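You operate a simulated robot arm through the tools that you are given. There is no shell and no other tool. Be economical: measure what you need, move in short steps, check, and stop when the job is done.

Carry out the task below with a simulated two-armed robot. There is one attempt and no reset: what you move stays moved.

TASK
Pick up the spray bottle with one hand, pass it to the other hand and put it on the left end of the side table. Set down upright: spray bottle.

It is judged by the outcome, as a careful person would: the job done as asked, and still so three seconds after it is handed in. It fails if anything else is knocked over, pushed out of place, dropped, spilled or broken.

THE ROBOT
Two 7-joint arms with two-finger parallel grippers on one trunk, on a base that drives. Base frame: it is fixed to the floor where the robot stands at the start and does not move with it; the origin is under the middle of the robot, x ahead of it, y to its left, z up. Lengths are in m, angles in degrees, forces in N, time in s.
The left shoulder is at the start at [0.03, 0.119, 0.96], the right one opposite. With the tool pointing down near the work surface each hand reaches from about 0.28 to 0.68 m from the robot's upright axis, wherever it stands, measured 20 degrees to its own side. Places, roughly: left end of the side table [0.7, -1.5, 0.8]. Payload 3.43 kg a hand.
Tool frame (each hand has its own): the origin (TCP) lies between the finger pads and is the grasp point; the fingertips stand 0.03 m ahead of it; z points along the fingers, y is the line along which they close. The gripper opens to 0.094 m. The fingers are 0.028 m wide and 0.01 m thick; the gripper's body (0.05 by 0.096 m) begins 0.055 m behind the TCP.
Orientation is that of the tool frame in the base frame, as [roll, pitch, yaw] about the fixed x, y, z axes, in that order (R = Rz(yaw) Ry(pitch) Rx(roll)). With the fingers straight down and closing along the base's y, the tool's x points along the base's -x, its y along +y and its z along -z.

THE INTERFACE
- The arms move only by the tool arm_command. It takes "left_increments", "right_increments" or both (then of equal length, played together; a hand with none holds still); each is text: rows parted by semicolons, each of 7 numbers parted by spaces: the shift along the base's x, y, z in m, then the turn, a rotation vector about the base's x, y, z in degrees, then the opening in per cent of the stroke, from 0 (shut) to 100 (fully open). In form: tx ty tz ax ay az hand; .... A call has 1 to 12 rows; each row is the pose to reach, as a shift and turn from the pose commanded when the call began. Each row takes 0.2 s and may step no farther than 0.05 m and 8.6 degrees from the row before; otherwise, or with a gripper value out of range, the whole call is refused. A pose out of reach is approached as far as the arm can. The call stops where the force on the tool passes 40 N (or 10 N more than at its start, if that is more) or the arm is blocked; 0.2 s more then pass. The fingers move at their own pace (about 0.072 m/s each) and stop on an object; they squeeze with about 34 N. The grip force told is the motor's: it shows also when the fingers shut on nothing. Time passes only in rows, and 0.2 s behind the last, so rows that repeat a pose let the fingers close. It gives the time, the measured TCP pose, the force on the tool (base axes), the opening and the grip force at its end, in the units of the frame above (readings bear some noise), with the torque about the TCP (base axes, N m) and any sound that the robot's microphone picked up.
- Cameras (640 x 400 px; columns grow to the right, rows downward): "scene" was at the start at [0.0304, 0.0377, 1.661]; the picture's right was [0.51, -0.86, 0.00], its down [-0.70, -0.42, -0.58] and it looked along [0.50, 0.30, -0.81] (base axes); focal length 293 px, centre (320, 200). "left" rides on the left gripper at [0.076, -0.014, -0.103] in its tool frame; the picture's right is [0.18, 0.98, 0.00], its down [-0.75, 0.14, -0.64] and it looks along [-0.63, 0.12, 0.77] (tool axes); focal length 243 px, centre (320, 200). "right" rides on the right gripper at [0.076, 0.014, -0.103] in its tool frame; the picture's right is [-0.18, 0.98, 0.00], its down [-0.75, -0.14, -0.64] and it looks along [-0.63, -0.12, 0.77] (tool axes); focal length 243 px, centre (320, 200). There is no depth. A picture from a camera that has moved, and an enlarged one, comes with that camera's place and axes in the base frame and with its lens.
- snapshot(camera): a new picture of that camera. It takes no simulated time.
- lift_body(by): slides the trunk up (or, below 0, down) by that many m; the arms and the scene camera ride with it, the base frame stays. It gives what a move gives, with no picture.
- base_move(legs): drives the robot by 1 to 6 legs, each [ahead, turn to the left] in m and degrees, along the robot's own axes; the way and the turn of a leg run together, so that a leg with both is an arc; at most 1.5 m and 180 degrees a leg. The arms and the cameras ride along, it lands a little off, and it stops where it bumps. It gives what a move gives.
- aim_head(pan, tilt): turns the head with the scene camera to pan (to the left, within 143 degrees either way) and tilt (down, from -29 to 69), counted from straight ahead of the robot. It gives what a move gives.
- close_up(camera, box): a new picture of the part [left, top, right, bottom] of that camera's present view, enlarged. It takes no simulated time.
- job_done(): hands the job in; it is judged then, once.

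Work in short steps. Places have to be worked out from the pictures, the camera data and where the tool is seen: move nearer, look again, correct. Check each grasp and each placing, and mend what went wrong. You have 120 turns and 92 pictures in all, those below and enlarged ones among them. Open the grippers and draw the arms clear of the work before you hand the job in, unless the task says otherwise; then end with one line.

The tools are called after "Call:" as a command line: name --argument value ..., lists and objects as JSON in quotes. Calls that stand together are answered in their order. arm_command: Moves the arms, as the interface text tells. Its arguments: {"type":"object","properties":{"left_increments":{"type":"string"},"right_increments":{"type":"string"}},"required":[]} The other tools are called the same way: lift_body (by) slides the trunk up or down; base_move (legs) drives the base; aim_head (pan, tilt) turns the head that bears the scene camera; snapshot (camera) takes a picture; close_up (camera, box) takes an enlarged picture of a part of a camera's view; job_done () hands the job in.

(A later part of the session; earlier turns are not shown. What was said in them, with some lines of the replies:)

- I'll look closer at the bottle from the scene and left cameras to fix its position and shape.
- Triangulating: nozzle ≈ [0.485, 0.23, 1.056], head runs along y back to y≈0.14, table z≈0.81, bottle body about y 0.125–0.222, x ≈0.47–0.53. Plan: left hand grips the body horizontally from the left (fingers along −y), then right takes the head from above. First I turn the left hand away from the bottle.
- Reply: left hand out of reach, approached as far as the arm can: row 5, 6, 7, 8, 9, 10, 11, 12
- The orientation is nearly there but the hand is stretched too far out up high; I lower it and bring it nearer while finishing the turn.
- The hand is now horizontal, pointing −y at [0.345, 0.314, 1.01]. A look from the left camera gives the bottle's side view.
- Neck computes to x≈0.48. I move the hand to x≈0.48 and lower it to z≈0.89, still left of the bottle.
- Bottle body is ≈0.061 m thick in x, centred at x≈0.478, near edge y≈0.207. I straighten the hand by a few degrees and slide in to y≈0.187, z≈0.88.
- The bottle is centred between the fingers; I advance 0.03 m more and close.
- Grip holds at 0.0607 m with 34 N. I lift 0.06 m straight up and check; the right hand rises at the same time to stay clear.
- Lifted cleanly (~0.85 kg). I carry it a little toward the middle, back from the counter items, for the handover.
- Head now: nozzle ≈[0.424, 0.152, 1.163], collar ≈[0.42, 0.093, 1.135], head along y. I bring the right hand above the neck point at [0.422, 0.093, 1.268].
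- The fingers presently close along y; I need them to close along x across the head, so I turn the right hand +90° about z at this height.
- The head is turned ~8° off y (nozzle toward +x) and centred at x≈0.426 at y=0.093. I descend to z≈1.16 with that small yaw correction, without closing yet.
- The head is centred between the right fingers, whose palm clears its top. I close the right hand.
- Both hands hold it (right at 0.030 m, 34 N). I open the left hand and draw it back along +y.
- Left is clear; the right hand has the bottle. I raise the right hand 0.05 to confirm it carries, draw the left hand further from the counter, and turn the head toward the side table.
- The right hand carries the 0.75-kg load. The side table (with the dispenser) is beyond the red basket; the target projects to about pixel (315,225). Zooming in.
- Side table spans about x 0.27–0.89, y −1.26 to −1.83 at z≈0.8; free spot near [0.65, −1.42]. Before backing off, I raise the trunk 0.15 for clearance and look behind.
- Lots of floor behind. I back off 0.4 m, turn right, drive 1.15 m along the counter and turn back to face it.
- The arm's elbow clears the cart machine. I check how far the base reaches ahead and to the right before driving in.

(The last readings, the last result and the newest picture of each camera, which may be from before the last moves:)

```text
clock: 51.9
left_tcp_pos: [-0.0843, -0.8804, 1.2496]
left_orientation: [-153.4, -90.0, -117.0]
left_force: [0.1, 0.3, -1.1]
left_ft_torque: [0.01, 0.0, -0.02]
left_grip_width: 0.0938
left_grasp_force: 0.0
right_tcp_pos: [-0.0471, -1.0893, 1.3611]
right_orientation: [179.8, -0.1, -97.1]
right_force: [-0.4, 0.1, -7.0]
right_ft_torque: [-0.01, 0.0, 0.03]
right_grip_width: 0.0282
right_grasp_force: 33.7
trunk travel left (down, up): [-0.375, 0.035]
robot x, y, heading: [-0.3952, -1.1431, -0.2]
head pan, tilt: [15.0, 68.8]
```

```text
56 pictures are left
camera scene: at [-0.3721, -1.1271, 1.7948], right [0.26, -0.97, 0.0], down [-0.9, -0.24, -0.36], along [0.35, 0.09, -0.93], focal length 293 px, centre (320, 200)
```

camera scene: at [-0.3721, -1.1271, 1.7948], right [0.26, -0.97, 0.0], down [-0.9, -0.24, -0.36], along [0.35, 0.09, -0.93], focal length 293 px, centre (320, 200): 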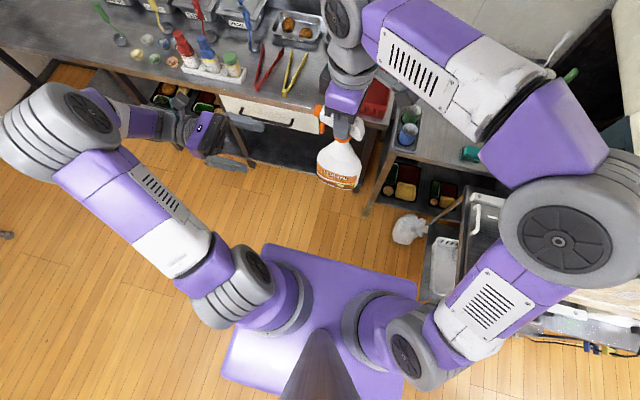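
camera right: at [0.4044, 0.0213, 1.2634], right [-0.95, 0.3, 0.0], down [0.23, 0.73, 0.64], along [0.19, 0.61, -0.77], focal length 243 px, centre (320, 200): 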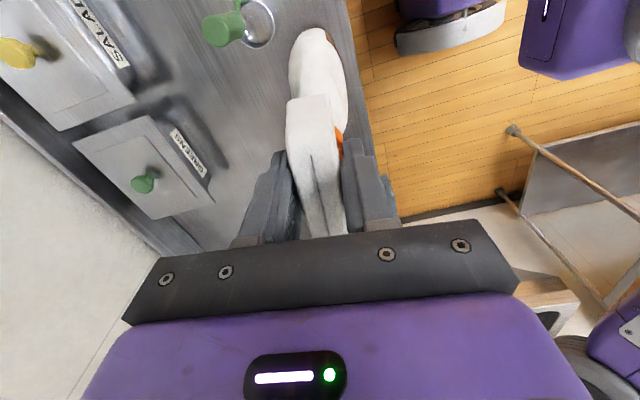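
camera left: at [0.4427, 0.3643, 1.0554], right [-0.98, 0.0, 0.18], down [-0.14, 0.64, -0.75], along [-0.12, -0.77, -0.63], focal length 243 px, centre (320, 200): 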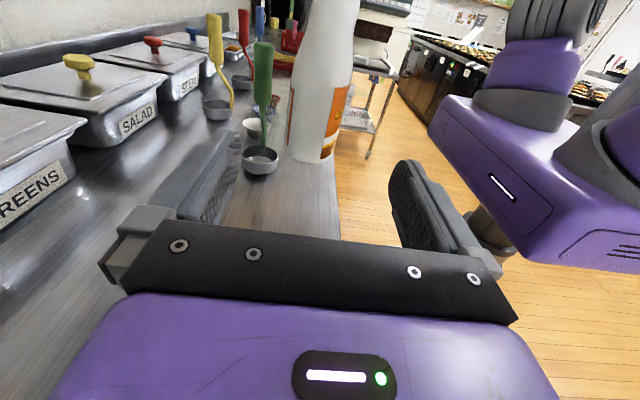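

The base reaches ≈0.28 m ahead and ≈0.39 m to the side; a table leg stands at x≈0.30, y≈−1.27 and a bag at [0.22, −1.55]. I shift 0.085 m left by a small back-up jog, then drive in to x≈−0.06.

Call:
base_move --legs '[[0, -25], [-0.2, 0], [0, 25], [0.5, 0]]'

Call:
snapshot --camera "scene"

```text
clock: 58.6
left_tcp_pos: [0.2292, -0.7951, 1.2492]
left_orientation: [-152.4, -89.9, -117.7]
left_force: [-0.5, 1.3, 0.3]
left_ft_torque: [-0.02, -0.03, 0.01]
left_grip_width: 0.0941
left_grasp_force: 0.1
right_tcp_pos: [0.2678, -1.0048, 1.3606]
right_orientation: [-180.0, -0.1, -96.9]
right_force: [0.2, -0.2, -7.3]
right_ft_torque: [-0.03, 0.02, -0.01]
right_grip_width: 0.0288
right_grasp_force: 34.4
trunk travel left (down, up): [-0.375, 0.035]
robot x, y, heading: [-0.0818, -1.0547, -0.0]
head pan, tilt: [15.0, 68.8]
```

```text
55 pictures are left
camera scene: at [-0.0574, -1.0419, 1.7948], right [0.26, -0.97, 0.0], down [-0.9, -0.24, -0.36], along [0.35, 0.09, -0.93], focal length 293 px, centre (320, 200)
```

scene: 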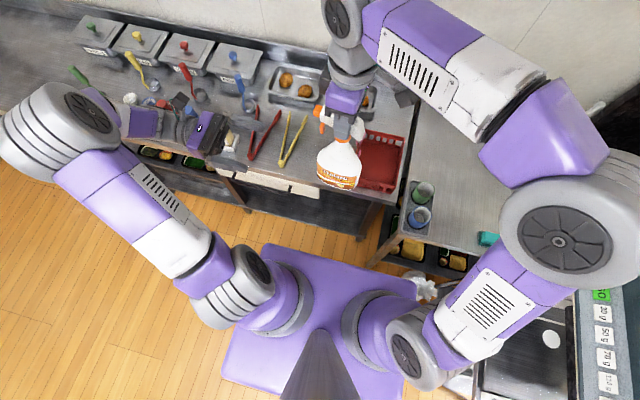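

Good gap to the leg. From here I test the arm's reach: swing the bottle high over toward the side table.

Call:
arm_command --right_increments "0.02 -0.035 0 0 0 0 0;0.04 -0.07 0 0 0 0 0;0.06 -0.105 0 0 0 0 0;0.08 -0.14 0 0 0 0 0;0.1 -0.175 0 0 0 0 0;0.12 -0.21 0 0 0 0 0;0.14 -0.245 0 0 0 0 0;0.16 -0.28 0 0 0 0 0;0.18 -0.315 0 0 0 0 0;0.2 -0.345 0 0 0 0 0"

Call:
aim_head --pan -30 --tilt 50

Call:
snapshot --camera "scene"

```text
clock: 60.8
left_tcp_pos: [0.2316, -0.7964, 1.2501]
left_orientation: [169.9, -89.9, -80.2]
left_force: [0.2, 0.0, 0.4]
left_ft_torque: [-0.02, 0.0, -0.01]
left_grip_width: 0.0939
left_grasp_force: 0.0
right_tcp_pos: [0.469, -1.3497, 1.3594]
right_orientation: [179.7, -0.1, -96.9]
right_force: [0.1, -0.5, -7.7]
right_ft_torque: [-0.01, -0.04, -0.02]
right_grip_width: 0.0282
right_grasp_force: 34.0
trunk travel left (down, up): [-0.375, 0.035]
robot x, y, heading: [-0.0824, -1.0543, -0.2]
head pan, tilt: [15.0, 68.8]
```

```text
clock: 61.9
left_tcp_pos: [0.2303, -0.7956, 1.2479]
left_orientation: [-160.8, -89.9, -109.4]
left_force: [-0.9, -0.7, -0.5]
left_ft_torque: [0.01, -0.01, -0.01]
left_grip_width: 0.0938
left_grasp_force: 0.1
right_tcp_pos: [0.4679, -1.3488, 1.3607]
right_orientation: [179.8, -0.1, -96.9]
right_force: [-0.3, -0.6, -7.9]
right_ft_torque: [-0.04, -0.02, -0.01]
right_grip_width: 0.0283
right_grasp_force: 33.9
trunk travel left (down, up): [-0.375, 0.035]
robot x, y, heading: [-0.0801, -1.0588, -0.2]
head pan, tilt: [-30.0, 50.0]
```

```text
54 pictures are left
camera scene: at [-0.0443, -1.0954, 1.8167], right [-0.5, -0.87, 0.0], down [-0.66, 0.38, -0.64], along [0.56, -0.32, -0.77], focal length 293 px, centre (320, 200)
```

scene: 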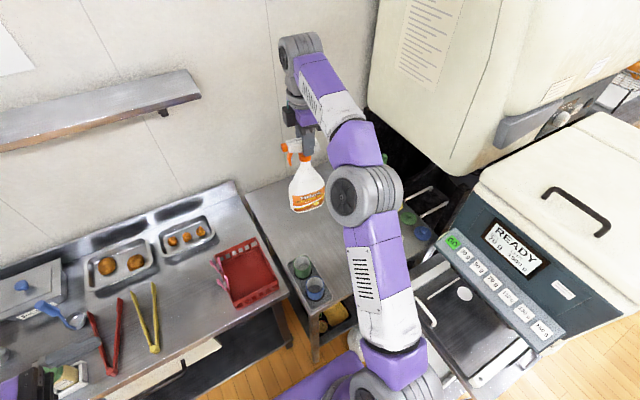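

Reach is fine so far. I extend toward [0.62, −1.42] while lowering to z≈1.2 in stages.

Call:
arm_command --right_increments "0.03 -0.015 -0.01 0 0 0 0;0.06 -0.03 -0.02 0 0 0 0;0.09 -0.045 -0.04 0 0 0 0;0.12 -0.06 -0.06 0 0 0 0;0.15 -0.07 -0.09 0 0 0 0;0.15 -0.07 -0.12 0 0 0 0;0.15 -0.07 -0.15 0 0 0 0;0.15 -0.07 -0.15 0 0 0 0"

Call:
snapshot --camera "scene"

```text
clock: 63.7
left_tcp_pos: [0.2296, -0.7956, 1.249]
left_orientation: [-158.1, -89.7, -112.1]
left_force: [0.9, 0.0, -0.6]
left_ft_torque: [0.04, 0.0, 0.02]
left_grip_width: 0.094
left_grasp_force: 0.0
right_tcp_pos: [0.5299, -1.4009, 1.2103]
right_orientation: [179.8, 0.0, -97.1]
right_force: [-0.8, -0.1, -7.6]
right_ft_torque: [-0.02, -0.02, 0.0]
right_grip_width: 0.0284
right_grasp_force: 33.8
right hand out of reach, approached as far as the arm can: row 1, 2, 3, 4, 5, 6, 7, 8
trunk travel left (down, up): [-0.375, 0.035]
robot x, y, heading: [-0.0768, -1.0555, 0.1]
head pan, tilt: [-30.0, 50.0]
```

```text
53 pictures are left
camera scene: at [-0.0448, -1.0961, 1.8167], right [-0.5, -0.87, 0.0], down [-0.66, 0.38, -0.64], along [0.56, -0.32, -0.77], focal length 293 px, centre (320, 200)
```

scene: 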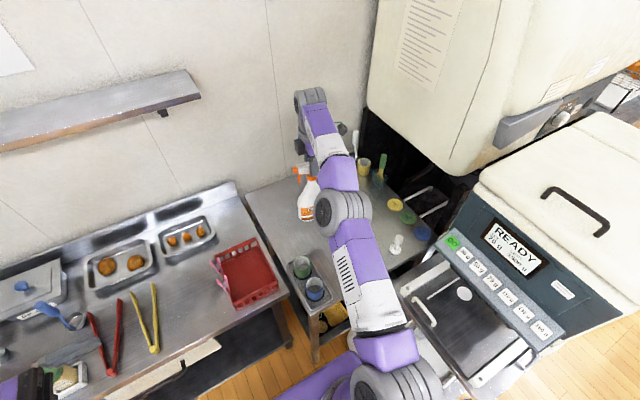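

Reach tops out at x≈0.53 from here; driving ~0.06 m further in would help. I check the base corner versus bag and leg first.

Call:
aim_head --pan -75 --tilt 69

Call:
snapshot --camera "scene"

Call:
aim_head --pan 15 --tilt 69

Call:
close_up --camera "scene" --box '[320, 180, 480, 320]'

```text
clock: 64.8
left_tcp_pos: [0.2298, -0.7957, 1.2494]
left_orientation: [-162.4, -89.9, -107.9]
left_force: [-0.8, -0.5, 0.4]
left_ft_torque: [-0.04, 0.02, -0.01]
left_grip_width: 0.094
left_grasp_force: 0.2
right_tcp_pos: [0.5302, -1.4, 1.2098]
right_orientation: [179.9, 0.0, -96.9]
right_force: [-0.6, -0.8, -6.7]
right_ft_torque: [-0.03, -0.01, 0.01]
right_grip_width: 0.0284
right_grasp_force: 33.9
trunk travel left (down, up): [-0.375, 0.035]
robot x, y, heading: [-0.0767, -1.0547, -0.2]
head pan, tilt: [-75.0, 68.8]
```

```text
52 pictures are left
camera scene: at [-0.0965, -1.111, 1.7948], right [-0.97, -0.26, 0.0], down [-0.24, 0.9, -0.36], along [0.09, -0.35, -0.93], focal length 293 px, centre (320, 200)
```

scene: 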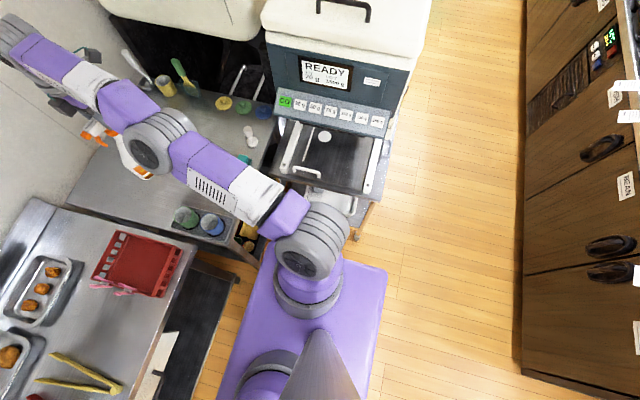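

```text
clock: 66.5
left_tcp_pos: [0.2299, -0.7949, 1.2487]
left_orientation: [-163.1, -89.9, -107.1]
left_force: [0.0, -0.1, 0.7]
left_ft_torque: [-0.01, 0.02, 0.03]
left_grip_width: 0.094
left_grasp_force: 0.1
right_tcp_pos: [0.53, -1.3992, 1.2087]
right_orientation: [179.9, -0.2, -97.0]
right_force: [0.8, 0.1, -7.3]
right_ft_torque: [-0.02, 0.01, -0.02]
right_grip_width: 0.0283
right_grasp_force: 33.6
trunk travel left (down, up): [-0.375, 0.035]
robot x, y, heading: [-0.0783, -1.0574, 0.0]
head pan, tilt: [15.0, 68.8]
```

```text
2.86 times, centred on (400, 250) of scene
camera zoom: at [-0.0569, -1.0426, 1.7948], right [0.26, -0.97, 0.0], down [-0.9, -0.24, -0.36], along [0.35, 0.09, -0.93], focal length 838 px, centre (91, 57)
```

zoom: 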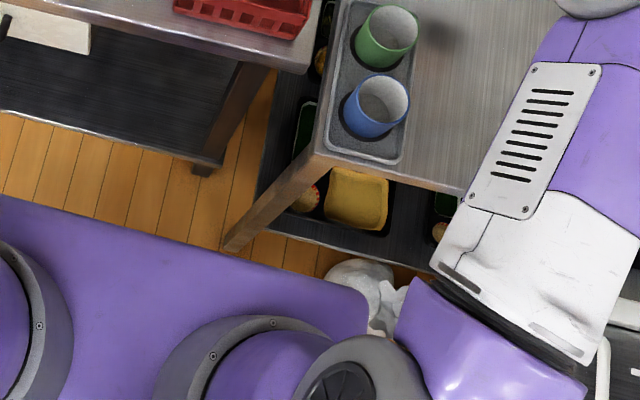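

The bag is right beside the base corner, so I won't drive further. Lowering the wrist nearer shoulder height gives more reach: I raise the trunk 0.03 and then lower the hand while extending.

Call:
lift_body --by 0.03

Call:
arm_command --right_increments "0.005 0 -0.02 0 0 0 0;0.01 0 -0.04 0 0 0 0;0.02 0 -0.06 0 0 0 0;0.03 0 -0.08 0 0 0 0;0.04 0 -0.1 0 0 0 0;0.055 -0.005 -0.12 0 0 0 0;0.065 -0.01 -0.13 0 0 0 0;0.065 -0.01 -0.13 0 0 0 0"

Call:
aim_head --pan -30 --tilt 50

Call:
close_up --camera "scene" --box '[220, 110, 420, 300]'

Call:
snapshot --camera "right"

```text
clock: 67.2
left_tcp_pos: [0.231, -0.7954, 1.2792]
left_orientation: [-168.4, -89.8, -101.7]
left_force: [0.5, 0.1, 0.3]
left_ft_torque: [-0.02, 0.01, -0.04]
left_grip_width: 0.0941
left_grasp_force: 0.1
right_tcp_pos: [0.5302, -1.4001, 1.2394]
right_orientation: [179.7, -0.1, -96.9]
right_force: [0.1, 0.4, -7.9]
right_ft_torque: [0.0, 0.0, -0.02]
right_grip_width: 0.0285
right_grasp_force: 33.9
trunk travel left (down, up): [-0.405, 0.005]
robot x, y, heading: [-0.0792, -1.0563, 0.1]
head pan, tilt: [15.0, 68.8]
```

```text
clock: 69.0
left_tcp_pos: [0.2303, -0.7965, 1.2802]
left_orientation: [-171.2, -89.8, -99.1]
left_force: [0.4, 0.2, 0.4]
left_ft_torque: [-0.05, 0.01, 0.0]
left_grip_width: 0.0941
left_grasp_force: 0.0
right_tcp_pos: [0.5464, -1.403, 1.1081]
right_orientation: [179.7, -0.1, -97.0]
right_force: [0.5, 0.4, -7.0]
right_ft_torque: [-0.01, -0.01, -0.02]
right_grip_width: 0.0284
right_grasp_force: 33.9
right hand out of reach, approached as far as the arm can: row 3, 4, 5, 6, 7, 8
trunk travel left (down, up): [-0.405, 0.005]
robot x, y, heading: [-0.081, -1.0582, -0.1]
head pan, tilt: [15.0, 68.8]
```

```text
clock: 70.2
left_tcp_pos: [0.23, -0.7951, 1.2787]
left_orientation: [-163.8, -89.9, -106.3]
left_force: [0.5, 0.0, 0.0]
left_ft_torque: [-0.04, -0.02, 0.01]
left_grip_width: 0.0941
left_grasp_force: 0.1
right_tcp_pos: [0.5475, -1.4022, 1.1088]
right_orientation: [179.8, 0.0, -97.0]
right_force: [0.2, 0.0, -6.2]
right_ft_torque: [0.0, 0.01, 0.04]
right_grip_width: 0.0284
right_grasp_force: 33.8
trunk travel left (down, up): [-0.405, 0.005]
robot x, y, heading: [-0.0763, -1.06, -0.1]
head pan, tilt: [-30.0, 50.0]
```

```text
2.11 times, centred on (320, 205) of scene
camera zoom: at [-0.0442, -1.0955, 1.8467], right [-0.5, -0.87, 0.0], down [-0.66, 0.38, -0.64], along [0.56, -0.32, -0.77], focal length 617 px, centre (320, 190)
```

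zoom: 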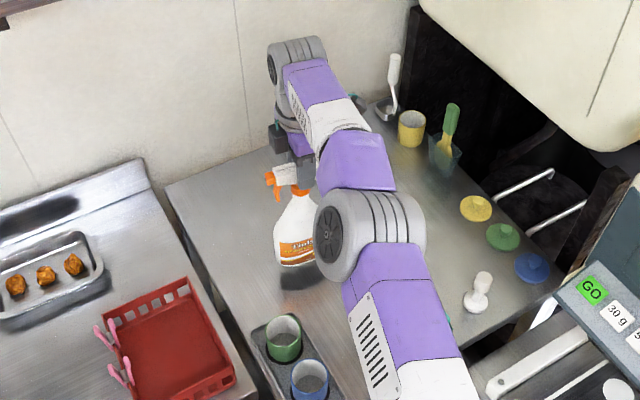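

```text
49 pictures are left
camera right: at [0.525, -1.475, 1.2107], right [-0.95, 0.3, 0.0], down [0.23, 0.73, 0.64], along [0.19, 0.61, -0.77], focal length 243 px, centre (320, 200)
```

right: 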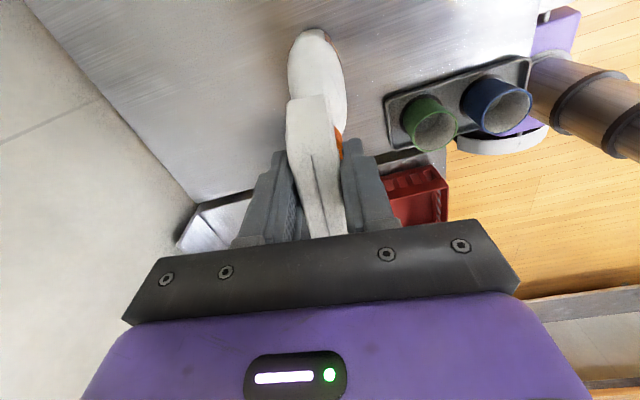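

The bottle hangs over free table at [0.547, −1.40], 3 cm clear of the cup tray, about a quarter in from the left end. I lower carefully toward expected contact at TCP z≈1.06.

Call:
arm_command --right_increments "0 0 -0.01 0 0 0 0;0 0 -0.02 0 0 0 0;0 0 -0.03 0 0 0 0;0 0 -0.036 0 0 0 0;0 0 -0.04 0 0 0 0"

Call:
close_up --camera "scene" --box '[280, 150, 380, 230]'

```text
clock: 71.4
left_tcp_pos: [0.2311, -0.7948, 1.2793]
left_orientation: [-163.6, -89.9, -106.7]
left_force: [0.5, -1.3, 0.3]
left_ft_torque: [-0.01, 0.0, 0.0]
left_grip_width: 0.0942
left_grasp_force: 0.1
right_tcp_pos: [0.5485, -1.4043, 1.0674]
right_orientation: [179.8, -0.1, -97.0]
right_force: [0.4, -0.5, -7.6]
right_ft_torque: [-0.01, 0.06, 0.01]
right_grip_width: 0.0285
right_grasp_force: 34.1
trunk travel left (down, up): [-0.405, 0.005]
robot x, y, heading: [-0.0812, -1.0594, -0.1]
head pan, tilt: [-30.0, 50.0]
```

```text
5.00 times, centred on (330, 190) of scene
camera zoom: at [-0.0442, -1.0956, 1.8467], right [-0.5, -0.87, 0.0], down [-0.66, 0.38, -0.64], along [0.56, -0.32, -0.77], focal length 1466 px, centre (270, 250)
```

zoom: 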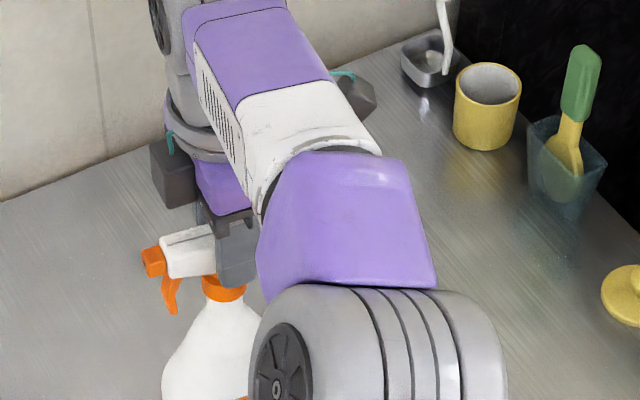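

Still fully carried (−7.6 N) at z 1.067. I creep down in 4-mm steps and watch the load.

Call:
arm_command --right_increments "0 0 -0.003 0 0 0 0;0 0 -0.006 0 0 0 0;0 0 -0.008 0 0 0 0;0 0 -0.008 0 0 0 0"

Call:
close_up --camera "scene" --box '[260, 160, 360, 240]'

```text
clock: 72.4
left_tcp_pos: [0.2285, -0.7953, 1.2792]
left_orientation: [-129.4, -89.9, -140.9]
left_force: [-1.0, -0.4, -1.2]
left_ft_torque: [0.01, 0.01, 0.03]
left_grip_width: 0.0939
left_grasp_force: 0.1
right_tcp_pos: [0.548, -1.4022, 1.0633]
right_orientation: [-179.8, -0.1, -97.0]
right_force: [2.4, -0.4, 10.1]
right_ft_torque: [0.04, 0.0, -0.02]
right_grip_width: 0.0282
right_grasp_force: 33.7
trunk travel left (down, up): [-0.405, 0.005]
robot x, y, heading: [-0.0795, -1.0596, -0.2]
head pan, tilt: [-30.0, 50.0]
```

```text
5.00 times, centred on (310, 200) of scene
camera zoom: at [-0.0463, -1.0944, 1.8469], right [-0.5, -0.87, 0.0], down [-0.66, 0.38, -0.64], along [0.56, -0.32, -0.77], focal length 1466 px, centre (370, 200)
```

zoom: 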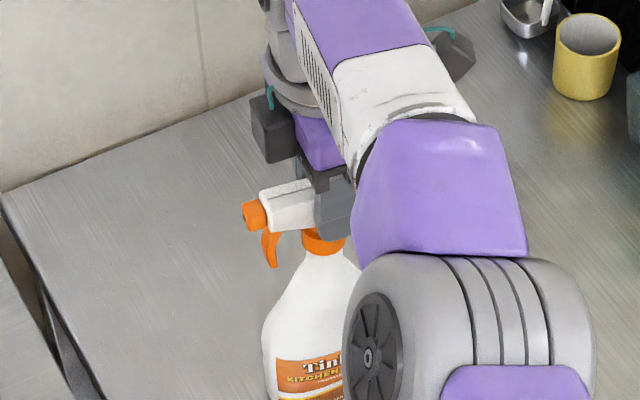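

Contact at z≈1.063 (the upright height expected); now pressing slightly. I ease up 2–3 mm to relieve the load, then open the fingers gradually.

Call:
arm_command --right_increments "0 0 0.003 0 0 0 0;0 0 0.004 0 0 0 0;0 0 0.004 0 0 0 0;0 0 0.004 0 0 0 40;0 0 0.004 0 0 0 45;0 0 0.004 0 0 0 60;0 0 0.004 0 0 0 90;0 0 0.004 0 0 0 90"

Call:
close_up --camera "scene" --box '[260, 160, 360, 240]'

Call:
snapshot --camera "right"

```text
clock: 74.2
left_tcp_pos: [0.2291, -0.7948, 1.279]
left_orientation: [-146.0, -89.9, -124.0]
left_force: [0.4, 0.2, -0.5]
left_ft_torque: [0.01, 0.0, -0.01]
left_grip_width: 0.094
left_grasp_force: 0.1
right_tcp_pos: [0.5484, -1.4023, 1.0651]
right_orientation: [179.9, -0.1, -96.9]
right_force: [-0.5, -0.1, -0.2]
right_ft_torque: [0.0, -0.01, 0.02]
right_grip_width: 0.0847
right_grasp_force: 0.0
trunk travel left (down, up): [-0.405, 0.005]
robot x, y, heading: [-0.0818, -1.0557, -0.1]
head pan, tilt: [-30.0, 50.0]
```

```text
5.00 times, centred on (310, 200) of scene
camera zoom: at [-0.0453, -1.095, 1.8467], right [-0.5, -0.87, 0.0], down [-0.66, 0.38, -0.64], along [0.56, -0.32, -0.77], focal length 1466 px, centre (370, 200)
```

zoom: 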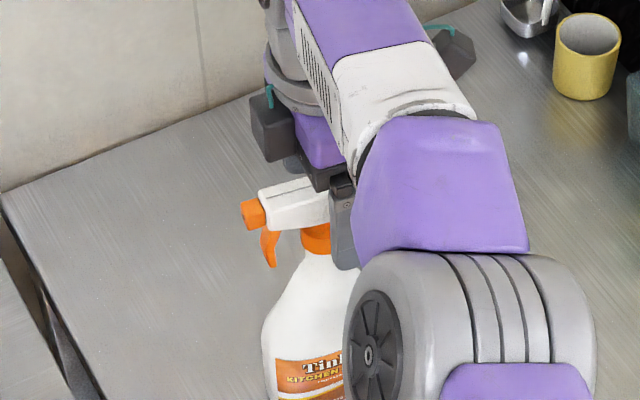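

```text
45 pictures are left
camera right: at [0.5259, -1.4751, 1.1667], right [-0.95, 0.3, 0.0], down [0.23, 0.73, 0.64], along [0.19, 0.61, -0.77], focal length 243 px, centre (320, 200)
```

right: 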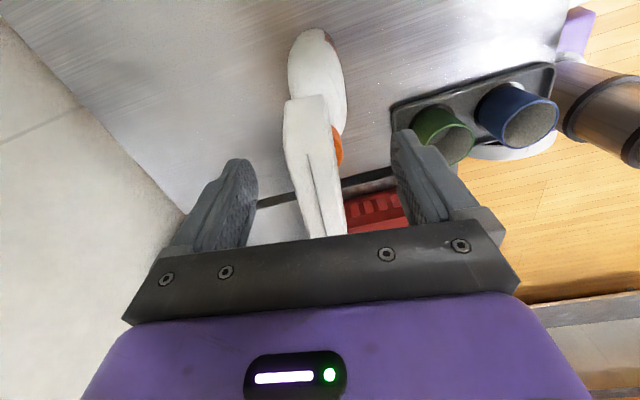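

The bottle stands free. I raise the hand straight up past the head, then farther and back.

Call:
arm_command --right_increments "0 0 0.015 0 0 0 100;0 0 0.03 0 0 0 100;-0.003 0 0.05 0 0 0 100;-0.006 0 0.07 0 0 0 100;-0.01 0 0.1 0 0 0 100;-0.015 0 0.13 0 0 0 100;-0.025 0 0.16 0 0 0 100;-0.04 0.01 0.19 0 0 0 100"

Call:
snapshot --camera "scene"

Call:
snapshot --camera "right"

```text
clock: 76.0
left_tcp_pos: [0.2281, -0.7949, 1.2803]
left_orientation: [-124.6, -89.8, -145.7]
left_force: [-0.3, 0.1, 0.0]
left_ft_torque: [0.01, -0.02, 0.01]
left_grip_width: 0.0942
left_grasp_force: 0.1
right_tcp_pos: [0.5071, -1.3921, 1.2555]
right_orientation: [179.9, -0.1, -97.1]
right_force: [-0.7, 0.2, -0.4]
right_ft_torque: [0.0, -0.02, 0.0]
right_grip_width: 0.0942
right_grasp_force: 0.1
trunk travel left (down, up): [-0.405, 0.005]
robot x, y, heading: [-0.0778, -1.0566, -0.2]
head pan, tilt: [-30.0, 50.0]
```

```text
44 pictures are left
camera scene: at [-0.047, -1.0941, 1.8468], right [-0.5, -0.87, 0.0], down [-0.66, 0.38, -0.64], along [0.56, -0.32, -0.77], focal length 293 px, centre (320, 200)
```

scene: 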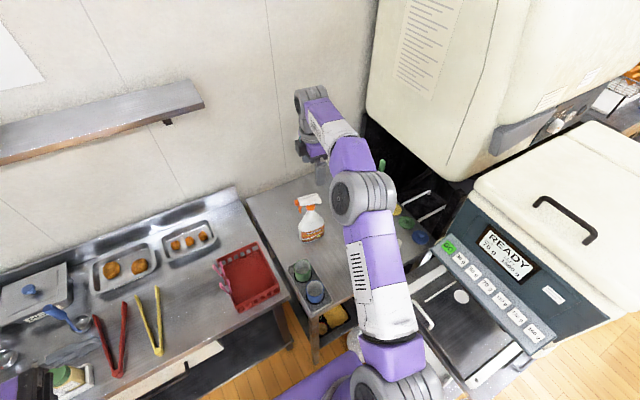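

```text
43 pictures are left
camera right: at [0.4844, -1.4644, 1.3579], right [-0.95, 0.3, 0.0], down [0.23, 0.73, 0.64], along [0.19, 0.61, -0.77], focal length 243 px, centre (320, 200)
```

right: 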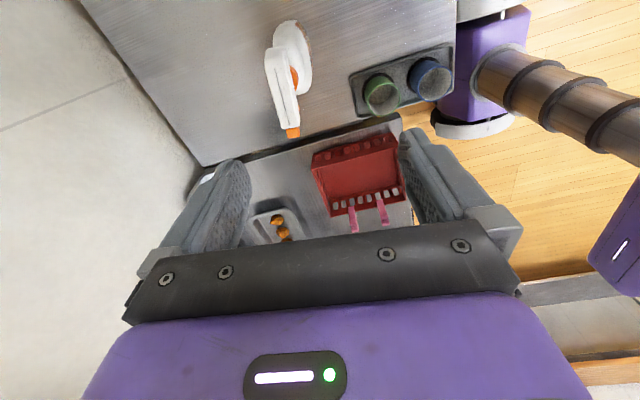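

The bottle stands upright on the table's left part. I draw the right arm back high toward the robot, then verify.

Call:
arm_command --right_increments "-0.01 0.02 0.03 0 0 0 100;-0.02 0.05 0.06 0 0 0 100;-0.04 0.08 0.09 0 0 0 100;-0.06 0.11 0.11 0 0 0 100;-0.08 0.145 0.11 0 0 0 100;-0.1 0.18 0.11 0 0 0 100;-0.12 0.215 0.11 0 0 0 100;-0.14 0.25 0.11 0 0 0 100;-0.16 0.285 0.11 0 0 0 100;-0.18 0.32 0.11 0 0 0 100"

Call:
aim_head --pan -45 --tilt 45

Call:
snapshot --camera "scene"

Call:
snapshot --camera "left"

```text
clock: 78.2
left_tcp_pos: [0.2293, -0.7938, 1.2798]
left_orientation: [-128.5, -89.9, -141.7]
left_force: [0.2, 0.5, -1.4]
left_ft_torque: [0.0, -0.01, -0.01]
left_grip_width: 0.094
left_grasp_force: 0.1
right_tcp_pos: [0.3293, -1.071, 1.366]
right_orientation: [179.9, -0.1, -96.9]
right_force: [-0.5, 0.6, -0.1]
right_ft_torque: [-0.03, -0.02, -0.04]
right_grip_width: 0.0942
right_grasp_force: 0.1
trunk travel left (down, up): [-0.405, 0.005]
robot x, y, heading: [-0.0803, -1.0558, 0.1]
head pan, tilt: [-30.0, 50.0]
```

```text
clock: 78.9
left_tcp_pos: [0.2285, -0.7957, 1.279]
left_orientation: [-150.5, -90.0, -119.7]
left_force: [-0.2, -1.0, 0.5]
left_ft_torque: [0.0, -0.01, 0.01]
left_grip_width: 0.0939
left_grasp_force: 0.0
right_tcp_pos: [0.3292, -1.0721, 1.365]
right_orientation: [179.9, -0.1, -97.0]
right_force: [1.1, -0.1, 0.7]
right_ft_torque: [0.0, 0.01, -0.01]
right_grip_width: 0.0939
right_grasp_force: 0.1
trunk travel left (down, up): [-0.405, 0.005]
robot x, y, heading: [-0.0806, -1.059, -0.3]
head pan, tilt: [-45.0, 45.0]
```

```text
42 pictures are left
camera scene: at [-0.0543, -1.1142, 1.8536], right [-0.71, -0.71, 0.0], down [-0.5, 0.5, -0.71], along [0.5, -0.5, -0.71], focal length 293 px, centre (320, 200)
```

scene: 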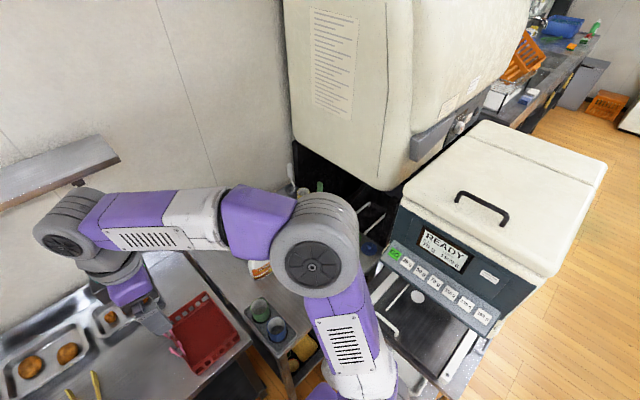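

```text
41 pictures are left
camera left: at [0.2437, -0.6937, 1.355], right [-0.98, 0.0, 0.18], down [-0.14, 0.64, -0.75], along [-0.12, -0.77, -0.63], focal length 243 px, centre (320, 200)
```

left: 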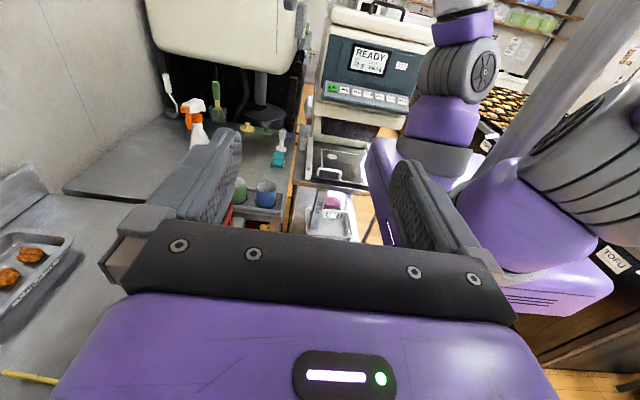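

The left camera shows the spray bottle standing upright on the left part of the side table. Both hands are empty and clear, and nothing else looks disturbed, so I'm handing in.

Call:
job_done

```text
The job is handed in.
```

The spray bottle was picked up with the left hand, passed to the right, and now stands upright near the left end of the side table, at about [0.55, -1.40]. The suggested spot was [0.7, -1.5], but a floor bag and the table leg kept the base from driving closer.
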